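You operate a simulated robot arm through the tools that you are given. There is no shell and no other tool. Be economical: measure what you need, move in short steps, check, and stop when the job is done.

You run a simulated robot arm. Do the job below in one go: nothing can be reset, and whatever is moved stays where it is left.

Task
The sink is blocked: empty the strainer into the scraps tub and fit it back.
Fine: first fetch the tub from the washing-up shelf to the middle of the steel top; the sink ends drained.
Where things are to end (x, y in the base frame): scraps tub within 6 cm of [11, 161].

The check looks at the end state, three seconds after you hand in, the way a careful person would. Anything else that was tipped, shoved, dropped, spilled or broken makes it a failure.

Robot
A 6-joint arm with a two-finger parallel gripper on a trunk, on a base that drives. Base frame: it is fixed to the floor where the robot stands at the start and does not move with it; the origin is under the middle of the robot, x ahead of it, y to its left, z up. Readings come in cm, rad, newtons and seconds.
With the tool pointing down near the work surface it reaches from about 32 to 70 cm from the robot's upright axis, wherever it stands. Its first joint turns from -2.897 to 2.897 rad. Places, roughly: middle of the steel top [10, 170, 90]; scraps tub (12x10x8 cm) [60, 20, 110]; sink bowl [40, 170, 80]; sink strainer [50, 175, 75]. Payload 4.1 kg.
The tool frame sits at the grasp point between the pads (the TCP): z along the fingers, y along the line on which they close. The tips reach 2.3 cm beyond it. Largest opening 9.4 cm; finger width 3.8, thickness 1; the body of the gripper, 5.4 by 9.6 cm, starts 3.9 cm behind the TCP.
Orientation is that of the tool frame in the base frame, as a unit quaternion [w, x, y, z]. With the fingers straight down and closing along the base's y, the tool's x points along the base's -x, its y along +y and its z along -z.

Tools
- The arm moves only by the tool drive_tool. Its argument "deltas" is a list of rows, each a list of 2 entries, a list of its own where there are three numbers: the shift along the base's x, y, z in units of 25 mm (1.0 is 25 mm), then the turn, a rotation vector about the base's x, y, z in units of 8 degrees (1.0 is 8 degrees). In form: [[[tx, ty, tz], [wx, wy, wz]], ...]. A call has 1 to 8 rows; each row shifts and turns the commanded pose from where the row before left it. "gripper" is the finger opening in cm, from 0 to 9.4, set as the call begins (left out, the last holds). A call with a number of a shift or a turn outside -1 to 1 is refused whole. Rows are played at 5 a second. More than 5 cm and 0.15 rad between two rows, or a gripper value outside its range, and nothing of the call is played. A pose out of reach is approached as far as the arm can. The call stops where the force on the tool passes 50 N (or 10 N more than at its start, if that is more) or the arm is blocked; 0.2 s more then pass. Each finger travels about 4.5 cm/s and halts on what it meets, pressing with about 23 N; the grip force reading is that of the motor and also rises with nothing between the fingers. The clock runs only during rows and for 0.2 s after the last one: add rows that do not move to give the fingers time. It gives the time, the measured TCP pose, the force on the tool (base axes), the opening and the grip force at its end, in the units of the frame above (readings bear some noise), with the torque about the TCP (base axes, N m) and any sound that the robot's microphone picked up.
- Cameras (640 x 400 px; columns grow to the right, rows downward): "scene" is now at [2.65, 16.07, 154.15]; the picture's right is [-0.12, -0.99, 0.00], its down [-0.58, 0.07, -0.81] and it looks along [0.81, -0.09, -0.58] (base axes); focal length 284 px, centre (320, 200). "wrist" rides on the gripper at [8.6, 1.6, -7.5] in the tool frame; the picture's right is [-0.18, 0.98, 0.00], its down [-0.58, -0.11, -0.81] and it looks along [-0.79, -0.15, 0.59] (tool axes); focal length 243 px, centre (320, 200). There is no depth. A picture from a camera that has moved, and an enlarged one, comes with that camera's place and axes in the base frame and with its lens. The place of the scene camera against the robot may be out by one fixed shift of up to 1.2 cm in any direction.
- snapshot(camera): a new picture of that camera. No time passes.
- slide_trunk(by): slides the trunk up (or, below 0, down) by that many cm; the arm and the scene camera ride with it, the base frame stays. It gives what a move gives, with no picture.
- base_move(legs): drives the robot by 1 to 6 legs, each [ahead, turn to the left] in cm and rad, along the robot's own axes; the way and the turn of a leg run together, so that a leg with both is an arc; at most 150 cm and 3.142 rad a leg. The arm and the cameras ride along, it lands a little off, and it stops where it bumps. It gives what a move gives.
- aim_head(pan, tilt): turns the head with the scene camera to pan (to the left, within 2.705 rad either way) and tilt (down, from -0.506 to 1.204), counted from straight ahead of the robot. It gives what a move gives.
- enlarge(camera, box): a new picture of the part [left, top, right, bottom] of that camera's present view, enlarged. No time passes.
- job_done(): hands the job in; it is judged then, once.

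Go step by step. Nothing tells you exact positions but the pictures and the camera data: compare them with the known pose of the tool, close in by small moves and look again before you grip or let go. The budget is 120 turns and 78 pictures, counting those below and the enlarged ones. Unless the task says otherwise, let go and move clear before handing in, and close with one line.

The tools are called by a JSON object that holds its "api" and its "payload". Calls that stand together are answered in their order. drive_tool: Moves the arm, as the interface text tells. Its arguments: {"type":"object","properties":{"deltas":{"type":"array"},"gripper":{"type":"number"}},"required":["deltas"]} The other tools are called the same way: slide_trunk (by) slides the trunk up or down; base_move (legs) drives the base; aim_head (pan, tilt) turns the head that bears the scene camera; snapshot (camera) takes a picture; enlarge (camera, box) takes an enlarged picture of a part of a camera's view; job_done () hands the job in.

At the start:

```text
time_s: 0.0
tcp_pos: [40.08, 15.45, 100.06]
tool_rot: [0.0, 0.0, 1.0, 0.001]
force: [-0.3, 0.3, 0.1]
wrist_torque: [-0.02, 0.0, 0.02]
grip_width: 9.41
gripper_force: 0.1
trunk travel left (down, up): [-50.0, 9.0]
robot x, y, heading: [-0.21, -0.02, -0.001]
head pan, tilt: [-0.117, 0.623]
```

scene: 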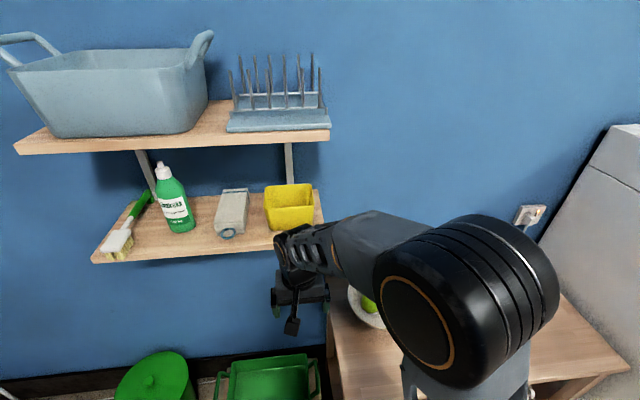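
wrist: 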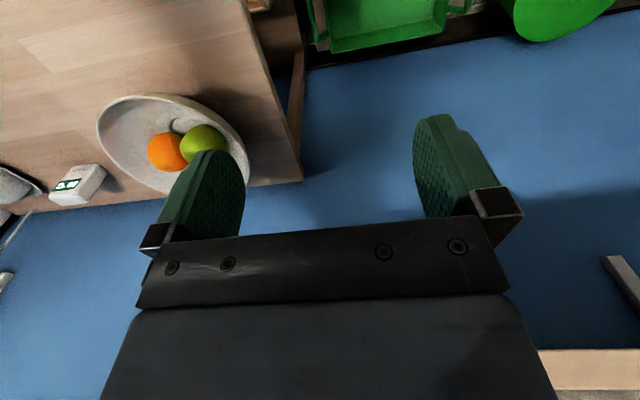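

I see the yellow tub at the right end of the lower shelf, near [60, 18]. I'll look closer at it and then over towards the sink.

{"api": "enlarge", "payload": {"camera": "scene", "box": [200, 120, 360, 270]}}

{"api": "aim_head", "payload": {"pan": 1.35, "tilt": 0.5}}

{"api": "snapshot", "payload": {"camera": "scene"}}

```text
2.67 times, centred on (280, 195) of scene
camera zoom: at [2.65, 16.07, 154.15], right [-0.12, -0.99, 0.0], down [-0.58, 0.07, -0.81], along [0.81, -0.09, -0.58], focal length 758 px, centre (427, 213)
```

zoom: 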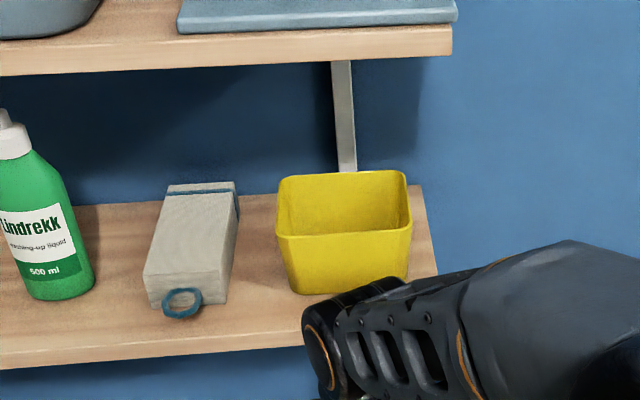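

```text
time_s: 1.6
tcp_pos: [40.18, 15.36, 99.91]
tool_rot: [0.0, -0.001, 1.0, 0.0]
force: [0.4, -0.2, 0.4]
wrist_torque: [0.01, 0.02, -0.05]
grip_width: 9.4
gripper_force: 0.1
trunk travel left (down, up): [-50.0, 9.0]
robot x, y, heading: [0.06, 0.0, -0.001]
head pan, tilt: [1.349, 0.499]
```

```text
74 pictures are left
camera scene: at [-4.06, 25.97, 155.25], right [0.98, -0.22, 0.0], down [-0.11, -0.47, -0.88], along [0.19, 0.86, -0.48], focal length 284 px, centre (320, 200)
```

scene: 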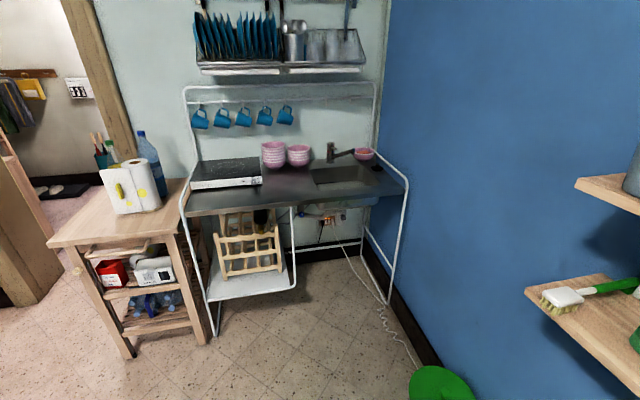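

The counter with the sink lies off to the left. First the tub: I estimate its rim at z 113.5, x 57–67, y 11.4–23.3. I plan to pinch its right wall with the fingers tilted forward about 52°, under the upper shelf.

{"api": "drive_tool", "payload": {"deltas": [[[0, -0.2, 0.925], [0, -0.8125, 0]], [[0, -0.2, 0.925], [0, -0.8125, 0]], [[0, -0.2, 0.925], [0, -0.8125, 0]], [[0, -0.2, 0.925], [0, -0.8125, 0]], [[0, -0.2, 0.925], [0, -0.8125, 0]], [[0, -0.2, 0.925], [0, -0.8125, 0]], [[0, -0.2, 0.925], [0, -0.8125, 0]], [[0, -0.2, 0.925], [0, -0.8125, 0]]], "gripper": 6}}

{"api": "aim_head", "payload": {"pan": 0.0, "tilt": 0.62}}

{"api": "snapshot", "payload": {"camera": "scene"}}

{"api": "snapshot", "payload": {"camera": "wrist"}}

```text
time_s: 3.4
tcp_pos: [39.96, 11.37, 118.45]
tool_rot: [0.439, 0.0, 0.898, 0.0]
force: [0.3, -0.1, -0.1]
wrist_torque: [0.02, -0.01, -0.03]
grip_width: 5.99
gripper_force: 0.1
trunk travel left (down, up): [-50.0, 9.0]
robot x, y, heading: [0.21, -0.07, 0.001]
head pan, tilt: [1.349, 0.499]
```

```text
time_s: 4.9
tcp_pos: [40.06, 11.43, 118.43]
tool_rot: [0.438, 0.0, 0.899, 0.0]
force: [0.7, 0.4, 0.4]
wrist_torque: [0.02, -0.01, 0.0]
grip_width: 5.99
gripper_force: 0.0
trunk travel left (down, up): [-50.0, 9.0]
robot x, y, heading: [0.09, 0.07, -0.0]
head pan, tilt: [0.0, 0.62]
```

```text
73 pictures are left
camera scene: at [2.71, 17.1, 154.17], right [0.0, -1.0, 0.0], down [-0.58, 0.0, -0.81], along [0.81, 0.0, -0.58], focal length 284 px, centre (320, 200)
```

scene: 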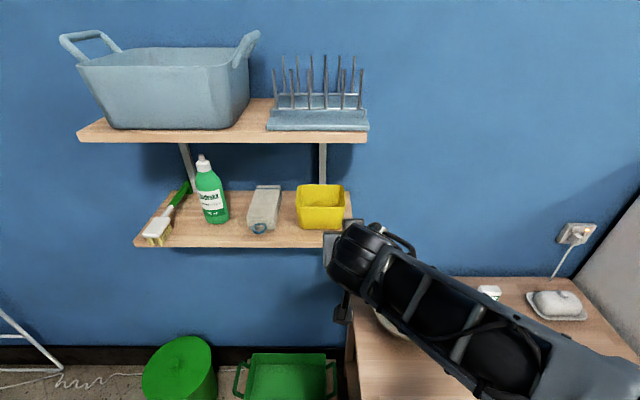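

```text
72 pictures are left
camera wrist: at [28.78, 13.01, 116.28], right [0.11, 0.98, 0.14], down [-0.28, -0.11, 0.95], along [0.95, -0.15, 0.26], focal length 243 px, centre (320, 200)
```

wrist: 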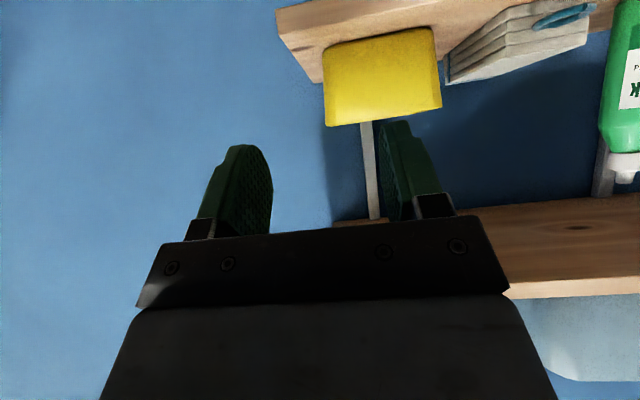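

Wrist view suggests the rim is a bit higher (z≈115.5), right wall at y≈10.4. I'll move partway in and triangulate again.

{"api": "drive_tool", "payload": {"deltas": [[[0.8, -0.1, 0.2], [0, 0, 0]], [[0.8, -0.1, 0.2], [0, 0, 0]], [[0.8, -0.1, 0.2], [0, 0, 0]], [[0.8, -0.1, 0.2], [0, 0, 0]], [[0, 0, 0], [0, 0, 0]]]}}

{"api": "snapshot", "payload": {"camera": "wrist"}}

{"api": "enlarge", "payload": {"camera": "scene", "box": [260, 110, 420, 260]}}

```text
time_s: 6.1
tcp_pos: [48.12, 10.48, 120.47]
tool_rot: [0.439, -0.001, 0.899, 0.0]
force: [0.1, 0.5, 0.5]
wrist_torque: [0.03, -0.01, 0.04]
grip_width: 5.99
gripper_force: 0.1
trunk travel left (down, up): [-50.0, 9.0]
robot x, y, heading: [-0.11, -0.05, 0.002]
head pan, tilt: [0.0, 0.62]
```

```text
71 pictures are left
camera wrist: at [36.84, 12.01, 118.26], right [0.11, 0.98, 0.15], down [-0.28, -0.11, 0.95], along [0.95, -0.15, 0.26], focal length 243 px, centre (320, 200)
```

wrist: 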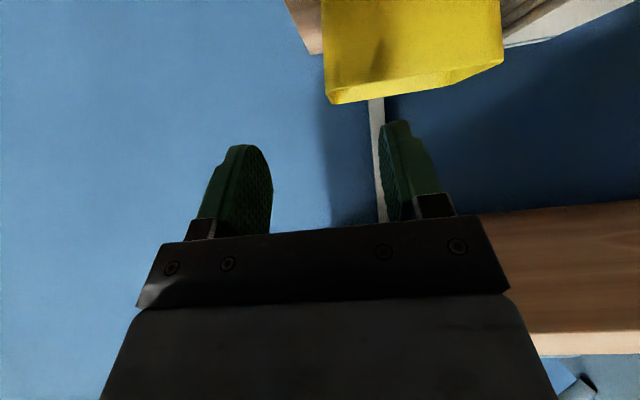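

```text
2.67 times, centred on (340, 185) of scene
camera zoom: at [2.72, 17.09, 154.17], right [0.0, -1.0, 0.0], down [-0.58, 0.0, -0.81], along [0.81, 0.0, -0.58], focal length 758 px, centre (267, 240)
```

zoom: 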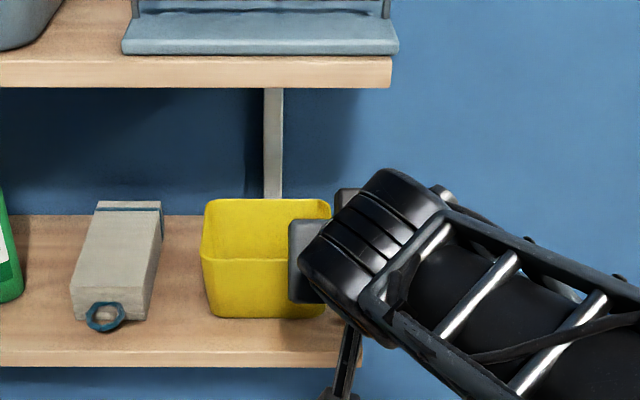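

Triangulation gives: rim z≈115.8, front wall x≈57.3, right wall y≈10.6. I'll advance at a height where tips clear the rim, then look.

{"api": "drive_tool", "payload": {"deltas": [[[0.8, 0, 0.1], [0, 0, 0]], [[0.8, 0, 0.1], [0, 0, 0]], [[0.8, 0, 0], [0, 0, 0]], [[0.8, 0, 0], [0, 0, 0]], [[0.8, 0.1, 0], [0, 0, 0]], [[0.6, 0, 0], [0, 0, 0]], [[0, 0, 0], [0, 0, 0]]]}}

{"api": "snapshot", "payload": {"camera": "wrist"}}

{"api": "enlarge", "payload": {"camera": "scene", "box": [260, 110, 420, 260]}}

```text
time_s: 7.7
tcp_pos: [59.61, 10.56, 121.04]
tool_rot: [0.438, 0.0, 0.899, -0.001]
force: [0.0, 0.4, 0.3]
wrist_torque: [0.01, -0.01, 0.01]
grip_width: 5.99
gripper_force: 0.1
trunk travel left (down, up): [-50.0, 9.0]
robot x, y, heading: [0.22, 0.14, -0.003]
head pan, tilt: [0.0, 0.62]
```

```text
69 pictures are left
camera wrist: at [48.4, 12.27, 118.75], right [0.11, 0.98, 0.15], down [-0.28, -0.11, 0.95], along [0.95, -0.15, 0.26], focal length 243 px, centre (320, 200)
```

wrist: 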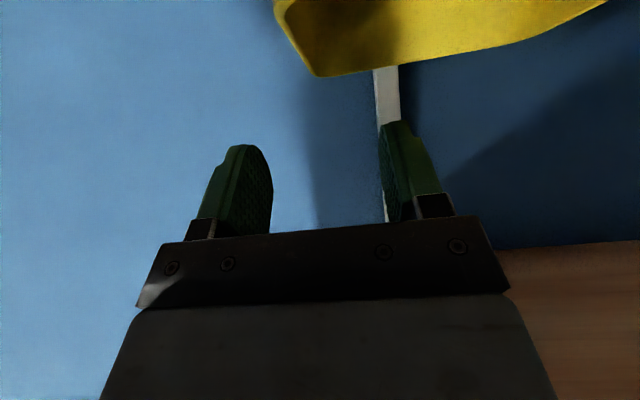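

```text
2.67 times, centred on (340, 185) of scene
camera zoom: at [2.72, 17.09, 154.17], right [0.0, -1.0, 0.0], down [-0.58, 0.0, -0.81], along [0.81, 0.0, -0.58], focal length 758 px, centre (267, 240)
```

zoom: 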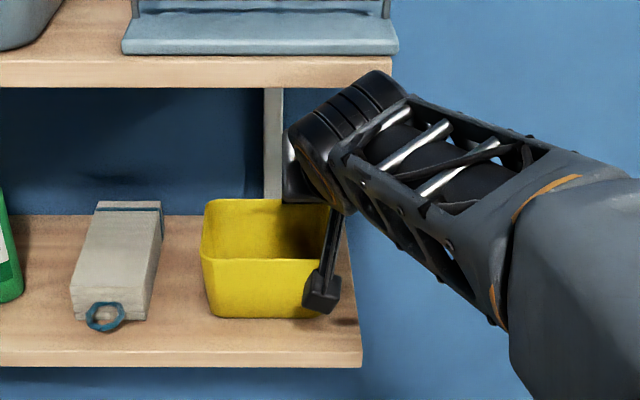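

The tub's right wall is at y≈10.5, front x≈56, rim z≈115.3; I'm straddling it. Descending over it and checking.

{"api": "drive_tool", "payload": {"deltas": [[[0, 0, -0.5], [0, 0, 0]], [[0, 0, -0.5], [0, 0, 0]], [[0, 0, -0.5], [0, 0, 0]], [[0, 0, -0.5], [0, 0, 0]], [[0, 0, -0.4], [0, 0, 0]], [[0, 0, 0], [0, 0, 0]]]}}

{"api": "snapshot", "payload": {"camera": "wrist"}}

{"api": "enlarge", "payload": {"camera": "scene", "box": [260, 110, 420, 260]}}

```text
time_s: 9.1
tcp_pos: [59.62, 10.68, 114.96]
tool_rot: [0.439, 0.0, 0.898, 0.0]
force: [-2.0, 0.4, 4.2]
wrist_torque: [0.01, 0.15, 0.01]
grip_width: 5.99
gripper_force: 0.0
trunk travel left (down, up): [-50.0, 9.0]
robot x, y, heading: [-0.44, -0.06, -0.002]
head pan, tilt: [0.0, 0.62]
```

```text
67 pictures are left
camera wrist: at [48.29, 12.25, 112.8], right [0.11, 0.98, 0.15], down [-0.28, -0.11, 0.95], along [0.95, -0.15, 0.26], focal length 243 px, centre (320, 200)
```

wrist: 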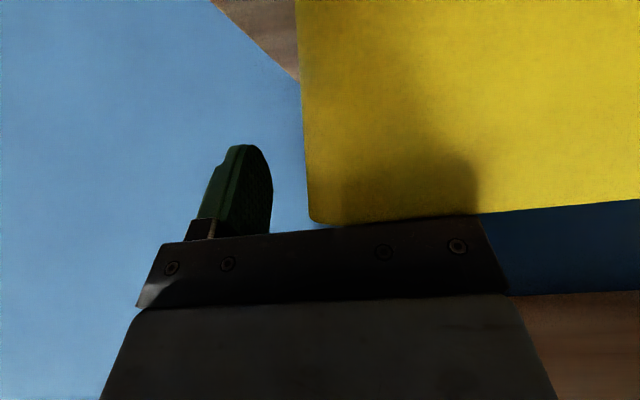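

```text
2.67 times, centred on (340, 185) of scene
camera zoom: at [2.64, 17.08, 154.18], right [0.0, -1.0, 0.0], down [-0.58, 0.0, -0.81], along [0.81, 0.0, -0.58], focal length 758 px, centre (267, 240)
```

zoom: 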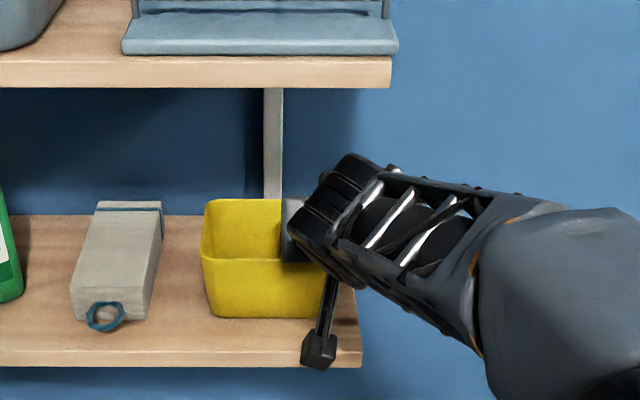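

A light contact (4 N) — the hand just touches the rim. One finger is inside, one outside; back off 3 mm and close.

{"api": "drive_tool", "payload": {"deltas": [[[-0.08, 0, 0.16], [0, 0, 0]], [[0, 0, 0], [0, 0, 0]]]}}

{"api": "drive_tool", "payload": {"deltas": [[[0, 0, 0], [0, 0, 0]], [[0, 0, 0], [0, 0, 0]], [[0, 0, 0], [0, 0, 0]], [[0, 0, 0], [0, 0, 0]], [[0, 0, 0], [0, 0, 0]], [[0, 0, 0], [0, 0, 0]]], "gripper": 0}}

{"api": "drive_tool", "payload": {"deltas": [[[0, 0, 0.3], [0, 0, 0]], [[0, 0, 0.3], [0, 0, 0]], [[0, 0, 0], [0, 0, 0]]]}}

{"api": "enlarge", "payload": {"camera": "scene", "box": [260, 110, 420, 260]}}

```text
time_s: 9.7
tcp_pos: [59.47, 10.65, 115.26]
tool_rot: [0.438, 0.0, 0.899, 0.0]
force: [0.5, -0.3, -0.2]
wrist_torque: [-0.03, 0.03, -0.03]
grip_width: 5.99
gripper_force: 0.0
trunk travel left (down, up): [-50.0, 9.0]
robot x, y, heading: [-0.23, 0.24, 0.002]
head pan, tilt: [0.0, 0.62]
```

```text
time_s: 11.1
tcp_pos: [59.42, 10.66, 115.34]
tool_rot: [0.439, 0.0, 0.899, 0.0]
force: [1.8, 2.4, 5.4]
wrist_torque: [0.73, 0.01, -0.13]
grip_width: 0.43
gripper_force: 23.0
trunk travel left (down, up): [-50.0, 9.0]
robot x, y, heading: [-0.35, -0.07, -0.002]
head pan, tilt: [0.0, 0.62]
```

```text
time_s: 11.9
tcp_pos: [59.36, 10.68, 116.84]
tool_rot: [0.438, 0.0, 0.899, -0.001]
force: [-0.5, -0.2, -0.3]
wrist_torque: [-0.06, -0.01, -0.01]
grip_width: 0.23
gripper_force: 23.3
trunk travel left (down, up): [-50.0, 9.0]
robot x, y, heading: [-0.14, 0.19, 0.002]
head pan, tilt: [0.0, 0.62]
```

```text
2.67 times, centred on (340, 185) of scene
camera zoom: at [2.74, 17.1, 154.17], right [0.0, -1.0, 0.0], down [-0.58, 0.0, -0.81], along [0.81, 0.0, -0.58], focal length 758 px, centre (267, 240)
```

zoom: 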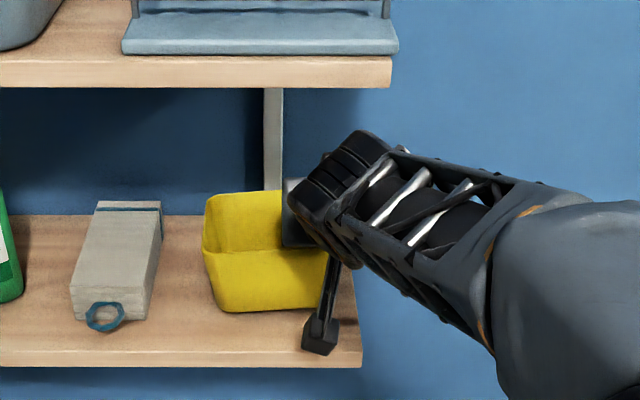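

The tub tilted slightly; checking the grip with the wrist view.

{"api": "snapshot", "payload": {"camera": "wrist"}}

```text
64 pictures are left
camera wrist: at [48.14, 12.21, 114.63], right [0.11, 0.98, 0.14], down [-0.28, -0.11, 0.96], along [0.95, -0.15, 0.26], focal length 243 px, centre (320, 200)
```

wrist: 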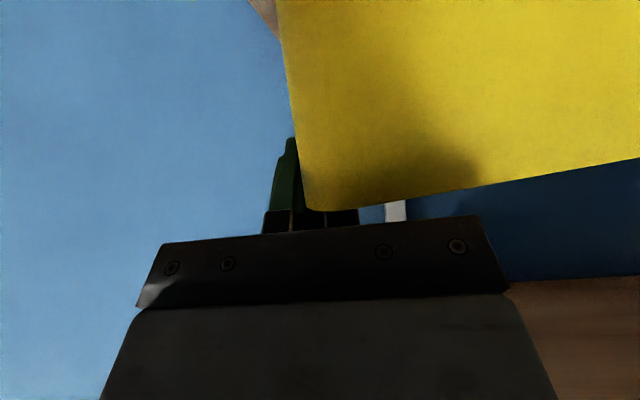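

The tub is held and simply aligned to the pads by its wall draft. Lift a little more and draw it straight out.

{"api": "drive_tool", "payload": {"deltas": [[[0, 0, 0.4], [0.3, 0, 0]], [[0, 0, 0.4], [0.3, 0, 0]], [[0, 0, 0], [0, 0, 0]]]}}

{"api": "drive_tool", "payload": {"deltas": [[[-0.8, 0, 0], [0, 0, 0]], [[-0.8, 0, 0], [0, 0, 0]], [[-0.8, 0, 0], [0, 0, 0]], [[-0.8, 0, 0], [0, 0, 0]], [[-0.8, 0, 0], [0, 0, 0]], [[-0.8, 0, 0], [0, 0, 0]], [[-0.8, 0, 0], [0, 0, 0]], [[-0.8, 0, 0], [0, 0, 0]]]}}

{"api": "snapshot", "payload": {"camera": "scene"}}

```text
time_s: 12.7
tcp_pos: [59.5, 10.53, 118.83]
tool_rot: [0.436, 0.017, 0.899, 0.039]
force: [-0.3, 0.6, -1.2]
wrist_torque: [-0.08, 0.0, -0.03]
grip_width: 0.29
gripper_force: 22.9
trunk travel left (down, up): [-50.0, 9.0]
robot x, y, heading: [0.13, -0.31, -0.003]
head pan, tilt: [0.0, 0.62]
```

```text
time_s: 14.5
tcp_pos: [43.44, 10.63, 118.98]
tool_rot: [0.439, 0.018, 0.898, 0.038]
force: [0.4, 1.0, -1.5]
wrist_torque: [-0.05, 0.0, 0.03]
grip_width: 0.26
gripper_force: 23.5
trunk travel left (down, up): [-50.0, 9.0]
robot x, y, heading: [-0.25, -0.06, -0.002]
head pan, tilt: [0.0, 0.62]
```

```text
63 pictures are left
camera scene: at [2.7, 17.08, 154.17], right [0.0, -1.0, 0.0], down [-0.58, 0.0, -0.81], along [0.81, 0.0, -0.58], focal length 284 px, centre (320, 200)
```

scene: 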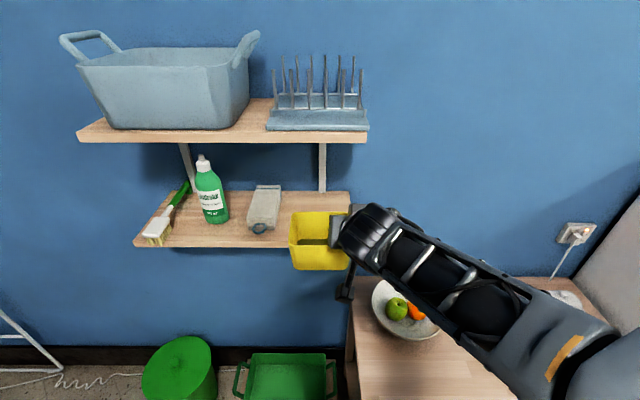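

The tub is free of the shelf. Now I'll back off, turn left and drive towards the counter, staying clear of the green bin near [60, 80].

{"api": "base_move", "payload": {"legs": [[-15, 0], [0, 1.275], [75, 0]]}}

{"api": "aim_head", "payload": {"pan": 0.2, "tilt": 0.65}}

{"api": "snapshot", "payload": {"camera": "scene"}}

```text
time_s: 22.7
tcp_pos: [8.68, 116.06, 118.99]
tool_rot: [0.328, -0.522, 0.731, 0.292]
force: [0.4, 0.5, -1.0]
wrist_torque: [-0.01, -0.05, -0.01]
grip_width: 0.29
gripper_force: 22.9
trunk travel left (down, up): [-50.0, 9.0]
robot x, y, heading: [6.58, 71.35, 1.28]
head pan, tilt: [0.0, 0.62]
```

```text
time_s: 23.4
tcp_pos: [8.73, 116.21, 118.94]
tool_rot: [0.328, -0.522, 0.731, 0.292]
force: [-0.2, 0.3, -1.5]
wrist_torque: [-0.02, -0.03, 0.02]
grip_width: 0.28
gripper_force: 22.9
trunk travel left (down, up): [-50.0, 9.0]
robot x, y, heading: [6.13, 71.51, 1.278]
head pan, tilt: [0.201, 0.649]
```

```text
62 pictures are left
camera scene: at [-10.46, 79.56, 153.91], right [1.0, -0.09, 0.0], down [-0.05, -0.6, -0.8], along [0.07, 0.79, -0.6], focal length 284 px, centre (320, 200)
```

scene: 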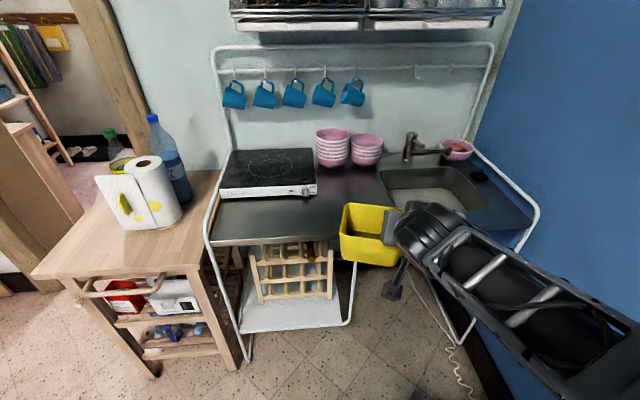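

Counter top sits at about z 89; the gap between hob and sink is clear for the tub. Zooming in on the sink area.

{"api": "enlarge", "payload": {"camera": "scene", "box": [300, 110, 540, 270]}}

{"api": "base_move", "payload": {"legs": [[25, 0.2]]}}

{"api": "snapshot", "payload": {"camera": "scene"}}

```text
2.50 times, centred on (420, 190) of scene
camera zoom: at [-10.46, 79.56, 153.91], right [1.0, -0.09, 0.0], down [-0.05, -0.6, -0.8], along [0.07, 0.79, -0.6], focal length 711 px, centre (70, 225)
```

zoom: 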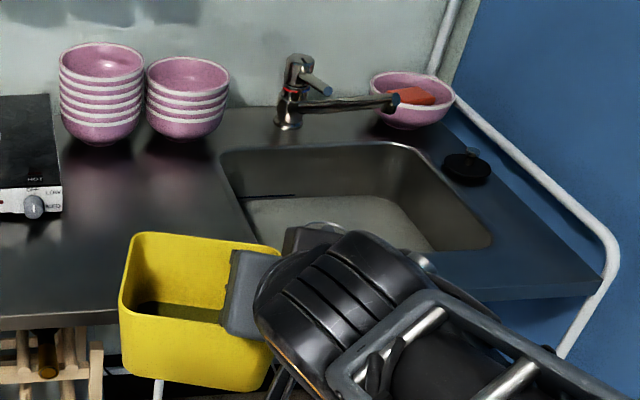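

```text
time_s: 25.2
tcp_pos: [4.55, 140.17, 118.91]
tool_rot: [0.298, -0.591, 0.676, 0.323]
force: [0.5, 0.2, -1.5]
wrist_torque: [-0.01, -0.05, -0.02]
grip_width: 0.29
gripper_force: 22.9
trunk travel left (down, up): [-50.0, 9.0]
robot x, y, heading: [10.96, 95.89, 1.476]
head pan, tilt: [0.201, 0.649]
```

```text
60 pictures are left
camera scene: at [-6.91, 100.53, 153.91], right [0.99, 0.11, 0.0], down [0.07, -0.6, -0.8], along [-0.09, 0.79, -0.6], focal length 284 px, centre (320, 200)
```

scene: 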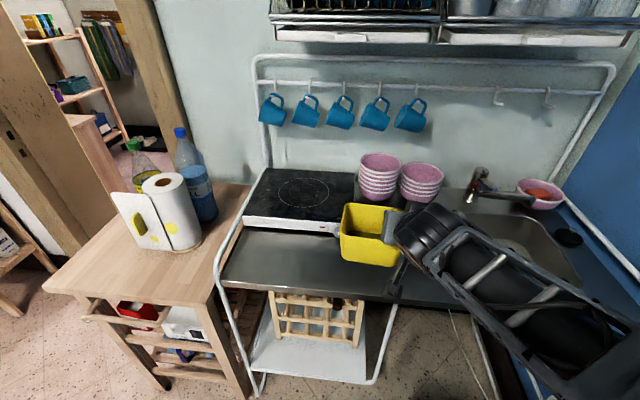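

There's standing water in the sink. I'll move up 10 cm, then bring the tub over its target and lower it.

{"api": "base_move", "payload": {"legs": [[10, 0.05]]}}

{"api": "drive_tool", "payload": {"deltas": [[[0.7, 0.5, 0], [0, 0, 0]], [[0.7, 0.5, 0], [0, 0, 0]], [[0.7, 0.5, 0], [0, 0, 0]], [[0.7, 0.5, -0.4], [0, 0, 0]], [[0.7, 0.5, -0.6], [0, 0, 0]], [[0.7, 0.5, -0.6], [0, 0, 0]], [[0.5, 0.3, -0.6], [0, 0, 0]], [[0, 0, -0.6], [0, 0, 0]]]}}

{"api": "snapshot", "payload": {"camera": "scene"}}

```text
time_s: 26.4
tcp_pos: [2.91, 149.76, 118.85]
tool_rot: [0.29, -0.609, 0.661, 0.331]
force: [-0.1, 0.1, -1.5]
wrist_torque: [-0.01, -0.05, -0.04]
grip_width: 0.27
gripper_force: 23.0
trunk travel left (down, up): [-50.0, 9.0]
robot x, y, heading: [11.71, 105.68, 1.528]
head pan, tilt: [0.201, 0.649]
```

```text
time_s: 28.2
tcp_pos: [14.88, 158.06, 112.04]
tool_rot: [0.291, -0.608, 0.661, 0.33]
force: [0.8, -0.1, -1.1]
wrist_torque: [-0.03, -0.08, 0.02]
grip_width: 0.25
gripper_force: 22.6
trunk travel left (down, up): [-50.0, 9.0]
robot x, y, heading: [11.51, 105.74, 1.526]
head pan, tilt: [0.201, 0.649]
```

```text
59 pictures are left
camera scene: at [-6.41, 109.58, 153.91], right [0.99, 0.16, 0.0], down [0.1, -0.6, -0.8], along [-0.13, 0.79, -0.6], focal length 284 px, centre (320, 200)
```

scene: 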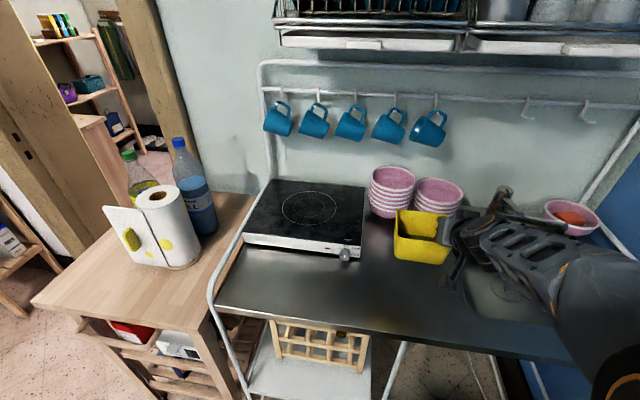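

Tub is near [9, 160] in the air; lower it, with a small +x shift.

{"api": "drive_tool", "payload": {"deltas": [[[0.3, 0.1, -0.7], [0, 0, 0]], [[0.3, 0.1, -0.7], [0, 0, 0]], [[0, 0, -0.7], [0, 0, 0]], [[0, 0, -0.7], [0, 0, 0]], [[0, 0, -0.7], [0, 0, 0]], [[0, 0, -0.7], [0, 0, 0]], [[0, 0, -0.6], [0, 0, 0]], [[0, 0, 0], [0, 0, 0]]]}}

{"api": "enlarge", "payload": {"camera": "scene", "box": [340, 180, 540, 320]}}

{"api": "snapshot", "payload": {"camera": "wrist"}}

```text
time_s: 30.0
tcp_pos: [16.27, 158.57, 99.86]
tool_rot: [0.29, -0.608, 0.661, 0.331]
force: [0.3, 0.2, -0.7]
wrist_torque: [-0.03, -0.07, 0.0]
grip_width: 0.31
gripper_force: 22.4
trunk travel left (down, up): [-50.0, 9.0]
robot x, y, heading: [12.11, 106.23, 1.53]
head pan, tilt: [0.201, 0.649]
```

```text
2.86 times, centred on (440, 250) of scene
camera zoom: at [-6.42, 109.59, 153.91], right [0.99, 0.16, 0.0], down [0.1, -0.6, -0.8], along [-0.13, 0.79, -0.6], focal length 812 px, centre (-23, 57)
```

zoom: 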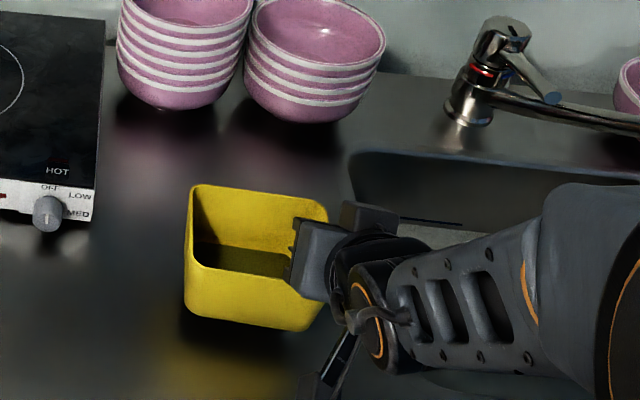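

```text
57 pictures are left
camera wrist: at [13.92, 147.33, 97.87], right [-0.96, 0.15, 0.23], down [0.18, -0.29, 0.94], along [0.21, 0.95, 0.25], focal length 243 px, centre (320, 200)
```

wrist: 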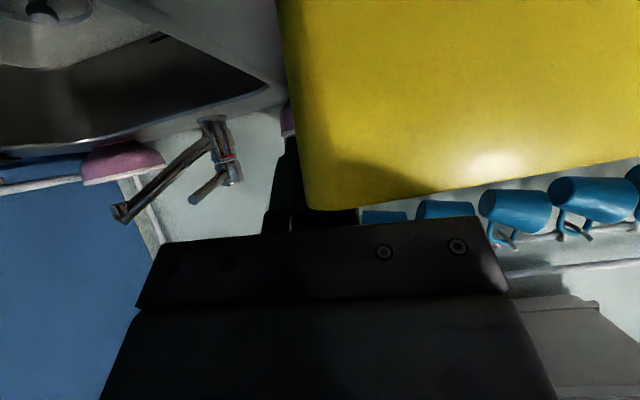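

Close to the surface; lowering gently until it touches.

{"api": "drive_tool", "payload": {"deltas": [[[0, 0, -0.2], [0, 0, 0]], [[0, 0, -0.2], [0, 0, 0]], [[0, 0, -0.2], [0, 0, 0]], [[0, 0, -0.2], [0, 0, 0]], [[0, 0, 0], [0, 0, 0]]]}}

{"api": "enlarge", "payload": {"camera": "scene", "box": [340, 180, 540, 320]}}

```text
time_s: 31.2
tcp_pos: [16.27, 158.56, 97.9]
tool_rot: [0.29, -0.608, 0.661, 0.33]
force: [-0.2, 1.0, -1.1]
wrist_torque: [-0.03, -0.06, 0.01]
grip_width: 0.26
gripper_force: 23.3
trunk travel left (down, up): [-50.0, 9.0]
robot x, y, heading: [11.77, 105.92, 1.532]
head pan, tilt: [0.201, 0.649]
```

```text
2.86 times, centred on (440, 250) of scene
camera zoom: at [-6.42, 109.58, 153.91], right [0.99, 0.16, 0.0], down [0.1, -0.6, -0.8], along [-0.13, 0.79, -0.6], focal length 812 px, centre (-23, 57)
```

zoom: 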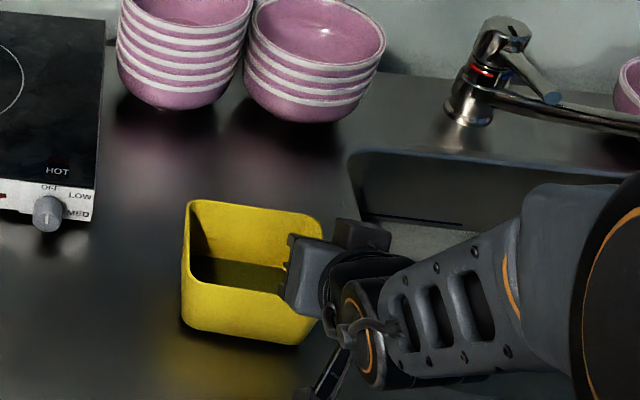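

{"api": "drive_tool", "payload": {"deltas": [[[0, 0, -0.15], [0, 0, 0]], [[0, 0, -0.15], [0, 0, 0]], [[0, 0, -0.15], [0, 0, 0]], [[0, 0, 0], [0, 0, 0]]]}}

```text
time_s: 32.2
tcp_pos: [16.43, 158.45, 96.99]
tool_rot: [0.292, -0.607, 0.66, 0.332]
force: [0.0, 1.9, 16.6]
wrist_torque: [0.0, -0.01, -0.01]
grip_width: 0.27
gripper_force: 23.4
trunk travel left (down, up): [-50.0, 9.0]
robot x, y, heading: [12.07, 105.59, 1.527]
head pan, tilt: [0.201, 0.649]
```

Down on the surface. Release and lift out straight up.

{"api": "drive_tool", "payload": {"deltas": [[[0, 0, 0.1], [0, 0, 0]], [[0, 0, 0], [0, 0, 0]], [[0, 0, 0], [0, 0, 0]], [[0, 0, 0], [0, 0, 0]]], "gripper": 5}}

{"api": "drive_tool", "payload": {"deltas": [[[0, 0, 0.6], [0, 0, 0]], [[0, 0, 0.6], [0, 0, 0]], [[0, 0, 0.6], [0, 0, 0]], [[0, 0, 0.7], [0, 0, 0]], [[0, 0, 0.7], [0, 0, 0]], [[0, 0, 0.7], [0, 0, 0]], [[0, -0.4, 0.7], [0, 0, 0]], [[0, -0.6, 0.7], [0, 0, 0]]]}}

{"api": "snapshot", "payload": {"camera": "scene"}}

```text
time_s: 33.2
tcp_pos: [16.32, 158.3, 97.0]
tool_rot: [0.29, -0.609, 0.661, 0.33]
force: [0.3, 0.2, -0.3]
wrist_torque: [0.01, -0.02, -0.02]
grip_width: 5.01
gripper_force: 0.0
trunk travel left (down, up): [-50.0, 9.0]
robot x, y, heading: [11.87, 106.08, 1.531]
head pan, tilt: [0.201, 0.649]
```

```text
time_s: 35.0
tcp_pos: [16.29, 155.91, 110.31]
tool_rot: [0.291, -0.608, 0.661, 0.33]
force: [0.1, -0.5, -0.4]
wrist_torque: [-0.02, -0.04, 0.01]
grip_width: 5.01
gripper_force: 0.0
trunk travel left (down, up): [-50.0, 9.0]
robot x, y, heading: [11.57, 105.42, 1.525]
head pan, tilt: [0.201, 0.649]
```

```text
55 pictures are left
camera scene: at [-6.42, 109.54, 153.91], right [0.99, 0.16, 0.0], down [0.1, -0.6, -0.8], along [-0.13, 0.79, -0.6], focal length 284 px, centre (320, 200)
```

scene: 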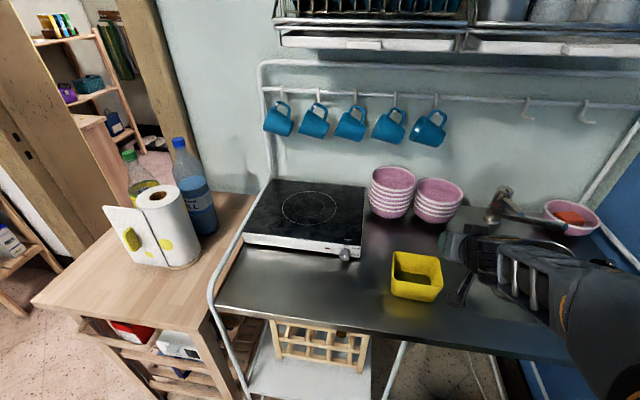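

The tub stands at about [10, 160]. Now raise the arm, straighten the tool downwards, and look at the sink.

{"api": "drive_tool", "payload": {"deltas": [[[0, -0.5, 0.5], [0, -0.6, 0]], [[0, -0.5, 0.5], [-0.93, 0.04, 0]], [[0, -0.5, 0.5], [-0.93, 0.04, 0]], [[0, -0.5, 0.5], [-0.93, 0.04, 0]], [[0, -0.5, 0.5], [-0.93, 0.04, 0]], [[0, 0, 0.3], [-0.93, 0.04, 0]], [[0, 0, 0.3], [-0.93, 0.04, 0]], [[0, 0, 0], [-0.93, 0.04, 0]]]}}

{"api": "base_move", "payload": {"legs": [[-10, 0], [0, -0.7], [25, 0], [0, 0.6]]}}

{"api": "aim_head", "payload": {"pan": -0.2, "tilt": 0.75}}

{"api": "snapshot", "payload": {"camera": "scene"}}

```text
time_s: 36.8
tcp_pos: [16.4, 149.61, 118.09]
tool_rot: [0.0, -0.692, 0.722, -0.001]
force: [-0.4, -0.1, 0.1]
wrist_torque: [0.03, 0.03, -0.01]
grip_width: 4.98
gripper_force: 0.1
trunk travel left (down, up): [-50.0, 9.0]
robot x, y, heading: [11.72, 105.63, 1.525]
head pan, tilt: [0.201, 0.649]
```

```text
time_s: 42.8
tcp_pos: [36.72, 157.49, 118.07]
tool_rot: [0.001, -0.658, 0.753, 0.001]
force: [-0.4, 0.0, -0.3]
wrist_torque: [0.0, 0.03, 0.01]
grip_width: 5.01
gripper_force: 0.1
trunk travel left (down, up): [-50.0, 9.0]
robot x, y, heading: [28.26, 114.1, 1.437]
head pan, tilt: [0.201, 0.649]
```

```text
time_s: 43.7
tcp_pos: [36.59, 157.46, 118.01]
tool_rot: [0.0, -0.657, 0.754, 0.001]
force: [0.5, 0.4, -0.4]
wrist_torque: [0.03, 0.01, 0.02]
grip_width: 4.99
gripper_force: 0.1
trunk travel left (down, up): [-50.0, 9.0]
robot x, y, heading: [28.24, 114.26, 1.437]
head pan, tilt: [-0.201, 0.75]
```

```text
54 pictures are left
camera scene: at [13.55, 118.85, 153.06], right [0.94, -0.33, 0.0], down [-0.22, -0.64, -0.73], along [0.24, 0.69, -0.68], focal length 284 px, centre (320, 200)
```

scene: 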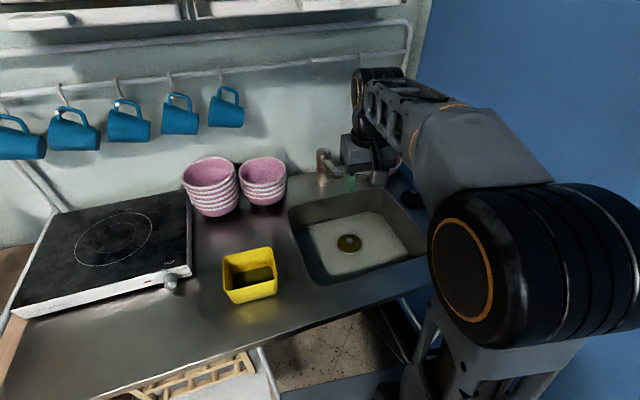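

The strainer is visible in the sink bowl near [43, 174]. Zooming in.

{"api": "enlarge", "payload": {"camera": "scene", "box": [280, 170, 440, 290]}}

{"api": "snapshot", "payload": {"camera": "wrist"}}

{"api": "enlarge", "payload": {"camera": "scene", "box": [324, 225, 374, 260]}}

```text
3.33 times, centred on (360, 230) of scene
camera zoom: at [13.55, 118.85, 153.06], right [0.94, -0.33, 0.0], down [-0.22, -0.64, -0.73], along [0.24, 0.69, -0.68], focal length 948 px, centre (187, 100)
```

zoom: 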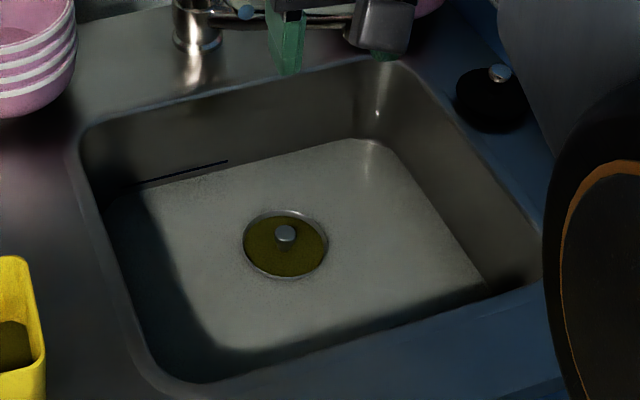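

```text
52 pictures are left
camera wrist: at [33.81, 149.14, 125.55], right [-0.95, 0.32, 0.0], down [0.19, 0.56, 0.81], along [0.25, 0.77, -0.59], focal length 243 px, centre (320, 200)
```

wrist: 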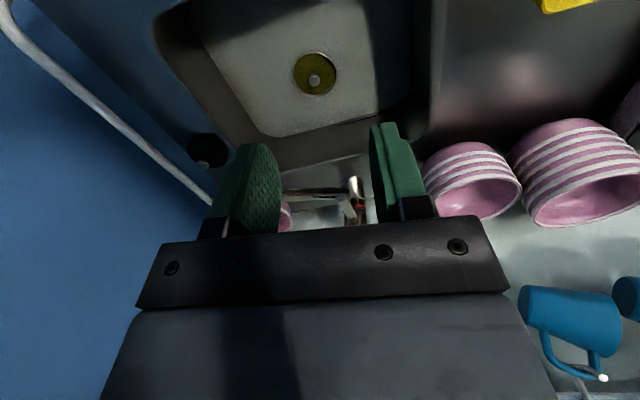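

```text
11.43 times, centred on (349, 242) of scene
camera zoom: at [13.55, 118.85, 153.06], right [0.94, -0.33, 0.0], down [-0.22, -0.64, -0.73], along [0.24, 0.69, -0.68], focal length 3249 px, centre (-11, -286)
```

zoom: 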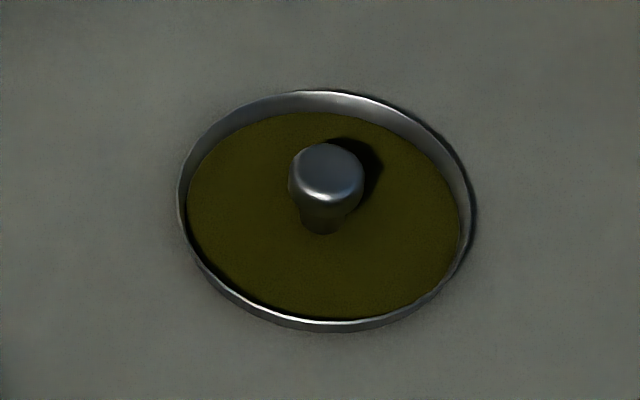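

The strainer (about 8.6 cm wide, full of scraps) has a central knob near [42.3, 172.7, ~78]. I'll turn the hand so the fingers close along y, with the camera on the −x side, and move above the knob.

{"api": "drive_tool", "payload": {"deltas": [[[0, 0, 0], [0, 0, -1]], [[0, 0, 0], [0, 0, -1]], [[0.2, 0.5, 0], [0, 0, -1]], [[0.3, 0.8, 0], [0, 0, -1]], [[0.3, 0.8, 0], [0, 0, -1]], [[0.3, 0.8, 0], [0, 0, -1]], [[0.3, 0.8, 0], [0, 0, -1]], [[0.3, 0.8, 0], [0, 0, -1]]]}}

{"api": "drive_tool", "payload": {"deltas": [[[0.3, 0.8, -0.5], [0, 0, -1]], [[0.3, 0.8, -0.5], [0, 0, -1]], [[0, 0, -0.5], [0, 0, -0.26]], [[0, 0, -0.5], [0, 0, 0]], [[0, 0, 0], [0, 0, 0]]]}}

{"api": "snapshot", "payload": {"camera": "wrist"}}

{"api": "snapshot", "payload": {"camera": "scene"}}

```text
time_s: 45.5
tcp_pos: [40.99, 168.7, 118.08]
tool_rot: [0.001, -0.156, 0.988, 0.0]
force: [-0.2, 0.4, -0.3]
wrist_torque: [-0.03, 0.01, 0.0]
grip_width: 4.99
gripper_force: 0.0
trunk travel left (down, up): [-50.0, 9.0]
robot x, y, heading: [27.85, 114.13, 1.438]
head pan, tilt: [-0.201, 0.75]
```

```text
time_s: 46.7
tcp_pos: [42.48, 172.67, 113.11]
tool_rot: [0.0, -0.001, 1.0, 0.0]
force: [0.6, -0.8, -0.5]
wrist_torque: [0.02, 0.03, 0.01]
grip_width: 4.99
gripper_force: 0.1
trunk travel left (down, up): [-50.0, 9.0]
robot x, y, heading: [28.46, 114.54, 1.435]
head pan, tilt: [-0.201, 0.75]
```

```text
50 pictures are left
camera wrist: at [33.71, 174.34, 120.52], right [0.18, 0.98, 0.0], down [0.58, -0.11, 0.81], along [0.79, -0.15, -0.59], focal length 243 px, centre (320, 200)
```

wrist: 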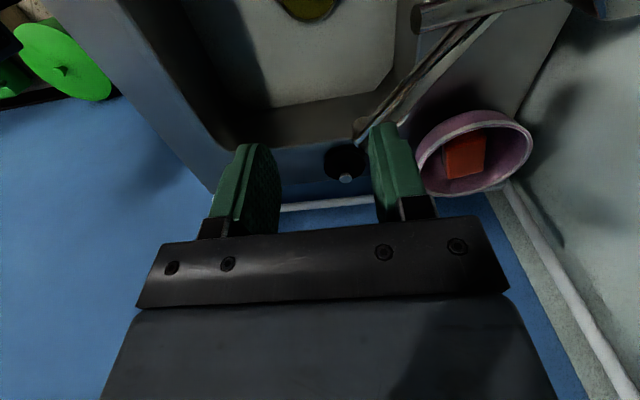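

```text
49 pictures are left
camera scene: at [13.57, 118.87, 153.05], right [0.94, -0.33, 0.0], down [-0.23, -0.64, -0.73], along [0.24, 0.69, -0.68], focal length 284 px, centre (320, 200)
```

scene: 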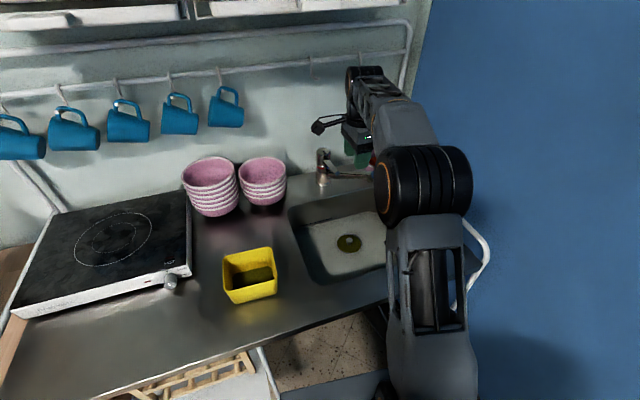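

Fingers are now turned; spout tip is about 8 cm off to the +x side, clear. Descending over the knob.

{"api": "drive_tool", "payload": {"deltas": [[[0, 0, -1], [0, 0, 0]], [[0, 0, -1], [0, 0, 0]], [[0, 0, -1], [0, 0, 0]], [[0, 0, -1], [0, 0, 0]], [[0, 0, -1], [0, 0, 0]], [[0, 0, -1], [0, 0, 0]], [[0, 0, -1], [0, 0, 0]], [[0, 0, -1], [0, 0, 0]]]}}

{"api": "snapshot", "payload": {"camera": "wrist"}}

{"api": "enlarge", "payload": {"camera": "scene", "box": [280, 140, 440, 260]}}

```text
time_s: 48.5
tcp_pos: [42.45, 172.78, 93.05]
tool_rot: [0.001, -0.001, 1.0, 0.0]
force: [-1.0, 0.3, -0.1]
wrist_torque: [0.0, 0.01, -0.03]
grip_width: 5.02
gripper_force: 0.1
trunk travel left (down, up): [-50.0, 9.0]
robot x, y, heading: [28.35, 114.39, 1.428]
head pan, tilt: [-0.201, 0.75]
```

```text
48 pictures are left
camera wrist: at [33.68, 174.38, 100.5], right [0.18, 0.98, 0.0], down [0.58, -0.11, 0.81], along [0.79, -0.15, -0.59], focal length 243 px, centre (320, 200)
```

wrist: 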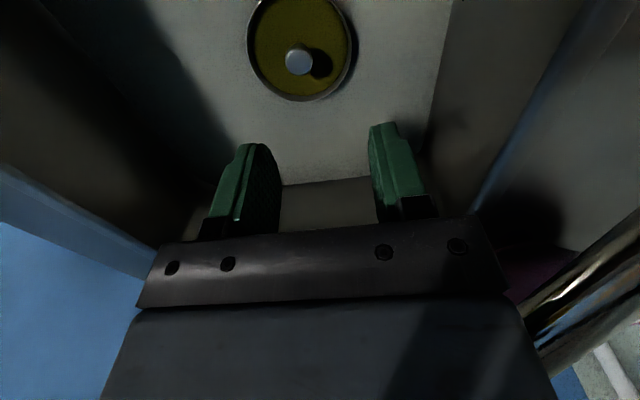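

```text
3.33 times, centred on (360, 200) of scene
camera zoom: at [13.56, 118.87, 153.06], right [0.94, -0.33, 0.0], down [-0.23, -0.64, -0.73], along [0.24, 0.69, -0.68], focal length 948 px, centre (187, 200)
```

zoom: 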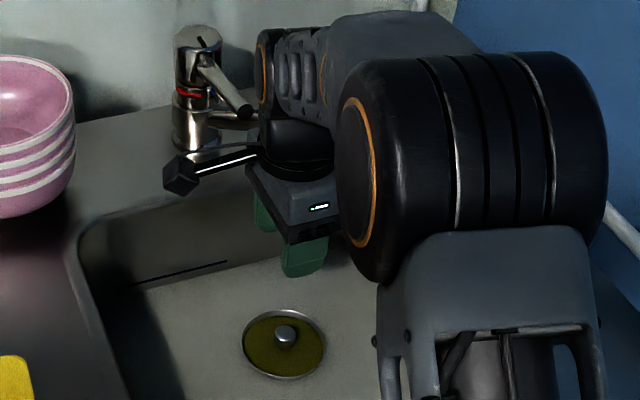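

Three views agree: knob top at [41.8, 171.2, 80.5]. Correcting and coming down just above it.

{"api": "drive_tool", "payload": {"deltas": [[[-0.14, -0.31, -0.5], [0, 0, 0]], [[-0.14, -0.31, -0.5], [0, 0, 0]], [[0, 0, -0.8], [0, 0, 0]], [[0, 0, -0.8], [0, 0, 0]], [[0, 0, -0.6], [0, 0, 0]], [[0, 0, 0], [0, 0, 0]]]}}

{"api": "snapshot", "payload": {"camera": "wrist"}}

{"api": "enlarge", "payload": {"camera": "scene", "box": [300, 180, 400, 260]}}

```text
time_s: 49.9
tcp_pos: [41.81, 171.2, 85.11]
tool_rot: [0.001, -0.002, 1.0, 0.0]
force: [-0.6, 0.7, -0.3]
wrist_torque: [-0.01, -0.03, 0.0]
grip_width: 4.97
gripper_force: 0.0
trunk travel left (down, up): [-50.0, 9.0]
robot x, y, heading: [28.35, 114.2, 1.433]
head pan, tilt: [-0.201, 0.75]
```

```text
46 pictures are left
camera wrist: at [33.02, 172.79, 92.52], right [0.18, 0.98, 0.0], down [0.58, -0.11, 0.81], along [0.79, -0.15, -0.59], focal length 243 px, centre (320, 200)
```

wrist: 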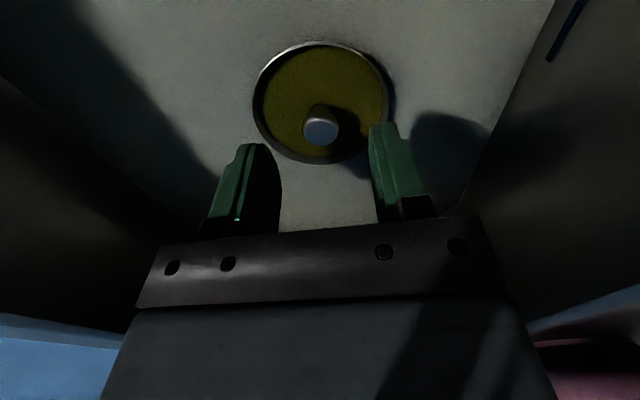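

```text
5.00 times, centred on (350, 220) of scene
camera zoom: at [13.56, 118.86, 153.05], right [0.94, -0.33, 0.0], down [-0.23, -0.64, -0.73], along [0.24, 0.69, -0.68], focal length 1421 px, centre (170, 100)
```

zoom: 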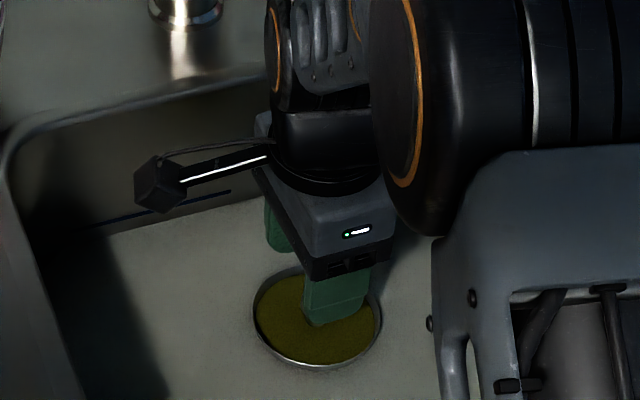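

Knob aligned between the fingers. Descend 3.4 cm and check the force.

{"api": "drive_tool", "payload": {"deltas": [[[0.1, 0, -0.4], [0, 0, 0]], [[0, 0, -0.4], [0, 0, 0]], [[0, 0, -0.3], [0, 0, 0]], [[0, 0, -0.2], [0, 0, 0]], [[0, 0, 0], [0, 0, 0]]], "gripper": 4.4}}

{"api": "snapshot", "payload": {"camera": "wrist"}}

```text
time_s: 51.1
tcp_pos: [42.0, 171.21, 81.87]
tool_rot: [0.001, -0.001, 1.0, 0.001]
force: [0.3, -0.2, 0.0]
wrist_torque: [0.03, 0.0, -0.01]
grip_width: 4.38
gripper_force: 0.1
trunk travel left (down, up): [-50.0, 9.0]
robot x, y, heading: [27.96, 114.02, 1.434]
head pan, tilt: [-0.201, 0.75]
```

```text
44 pictures are left
camera wrist: at [33.24, 172.79, 89.3], right [0.18, 0.98, 0.0], down [0.58, -0.11, 0.81], along [0.79, -0.15, -0.59], focal length 243 px, centre (320, 200)
```

wrist: 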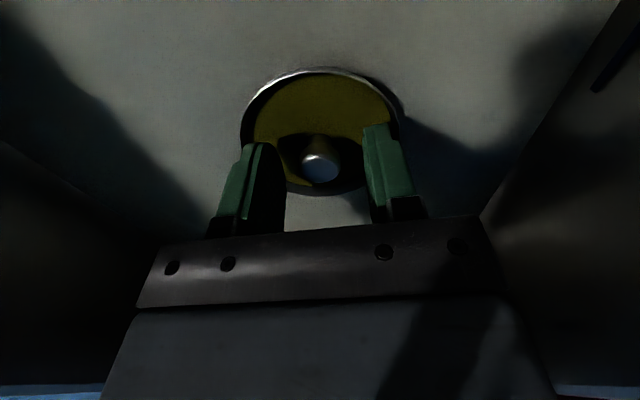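

{"api": "drive_tool", "payload": {"deltas": [[[0, 0, -0.15], [0, 0, 0]], [[0, 0, -0.15], [0, 0, 0]], [[0, 0, 0], [0, 0, 0]]]}}

{"api": "drive_tool", "payload": {"deltas": [[[0, 0, 0], [0, 0, 0]], [[0, 0, 0], [0, 0, 0]], [[0, 0, 0], [0, 0, 0]], [[0, 0, 0], [0, 0, 0]], [[0, 0, 0], [0, 0, 0]]], "gripper": 0}}

{"api": "snapshot", "payload": {"camera": "wrist"}}

```text
time_s: 51.9
tcp_pos: [41.87, 171.13, 81.16]
tool_rot: [0.001, -0.001, 1.0, 0.001]
force: [0.5, 0.2, 0.5]
wrist_torque: [0.01, 0.0, 0.0]
grip_width: 4.39
gripper_force: 0.0
trunk travel left (down, up): [-50.0, 9.0]
robot x, y, heading: [27.74, 114.38, 1.435]
head pan, tilt: [-0.201, 0.75]
```

```text
time_s: 53.1
tcp_pos: [41.96, 171.2, 81.02]
tool_rot: [0.001, 0.0, 1.0, 0.001]
force: [-0.8, -0.4, 1.3]
wrist_torque: [-0.03, 0.0, -0.03]
grip_width: 2.04
gripper_force: 23.1
trunk travel left (down, up): [-50.0, 9.0]
robot x, y, heading: [28.11, 114.13, 1.431]
head pan, tilt: [-0.201, 0.75]
```

```text
43 pictures are left
camera wrist: at [33.23, 172.8, 88.55], right [0.18, 0.98, 0.0], down [0.58, -0.11, 0.81], along [0.79, -0.15, -0.59], focal length 243 px, centre (320, 200)
```

wrist: 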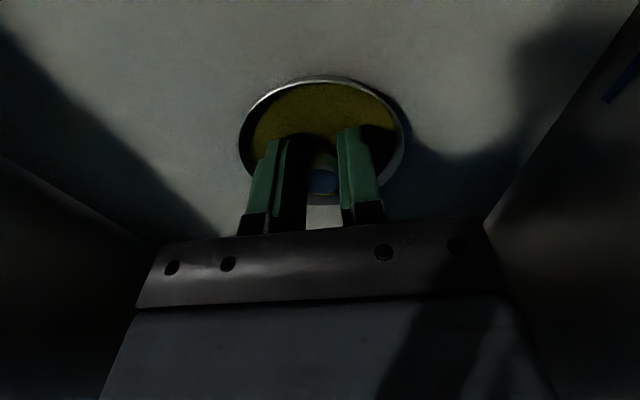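

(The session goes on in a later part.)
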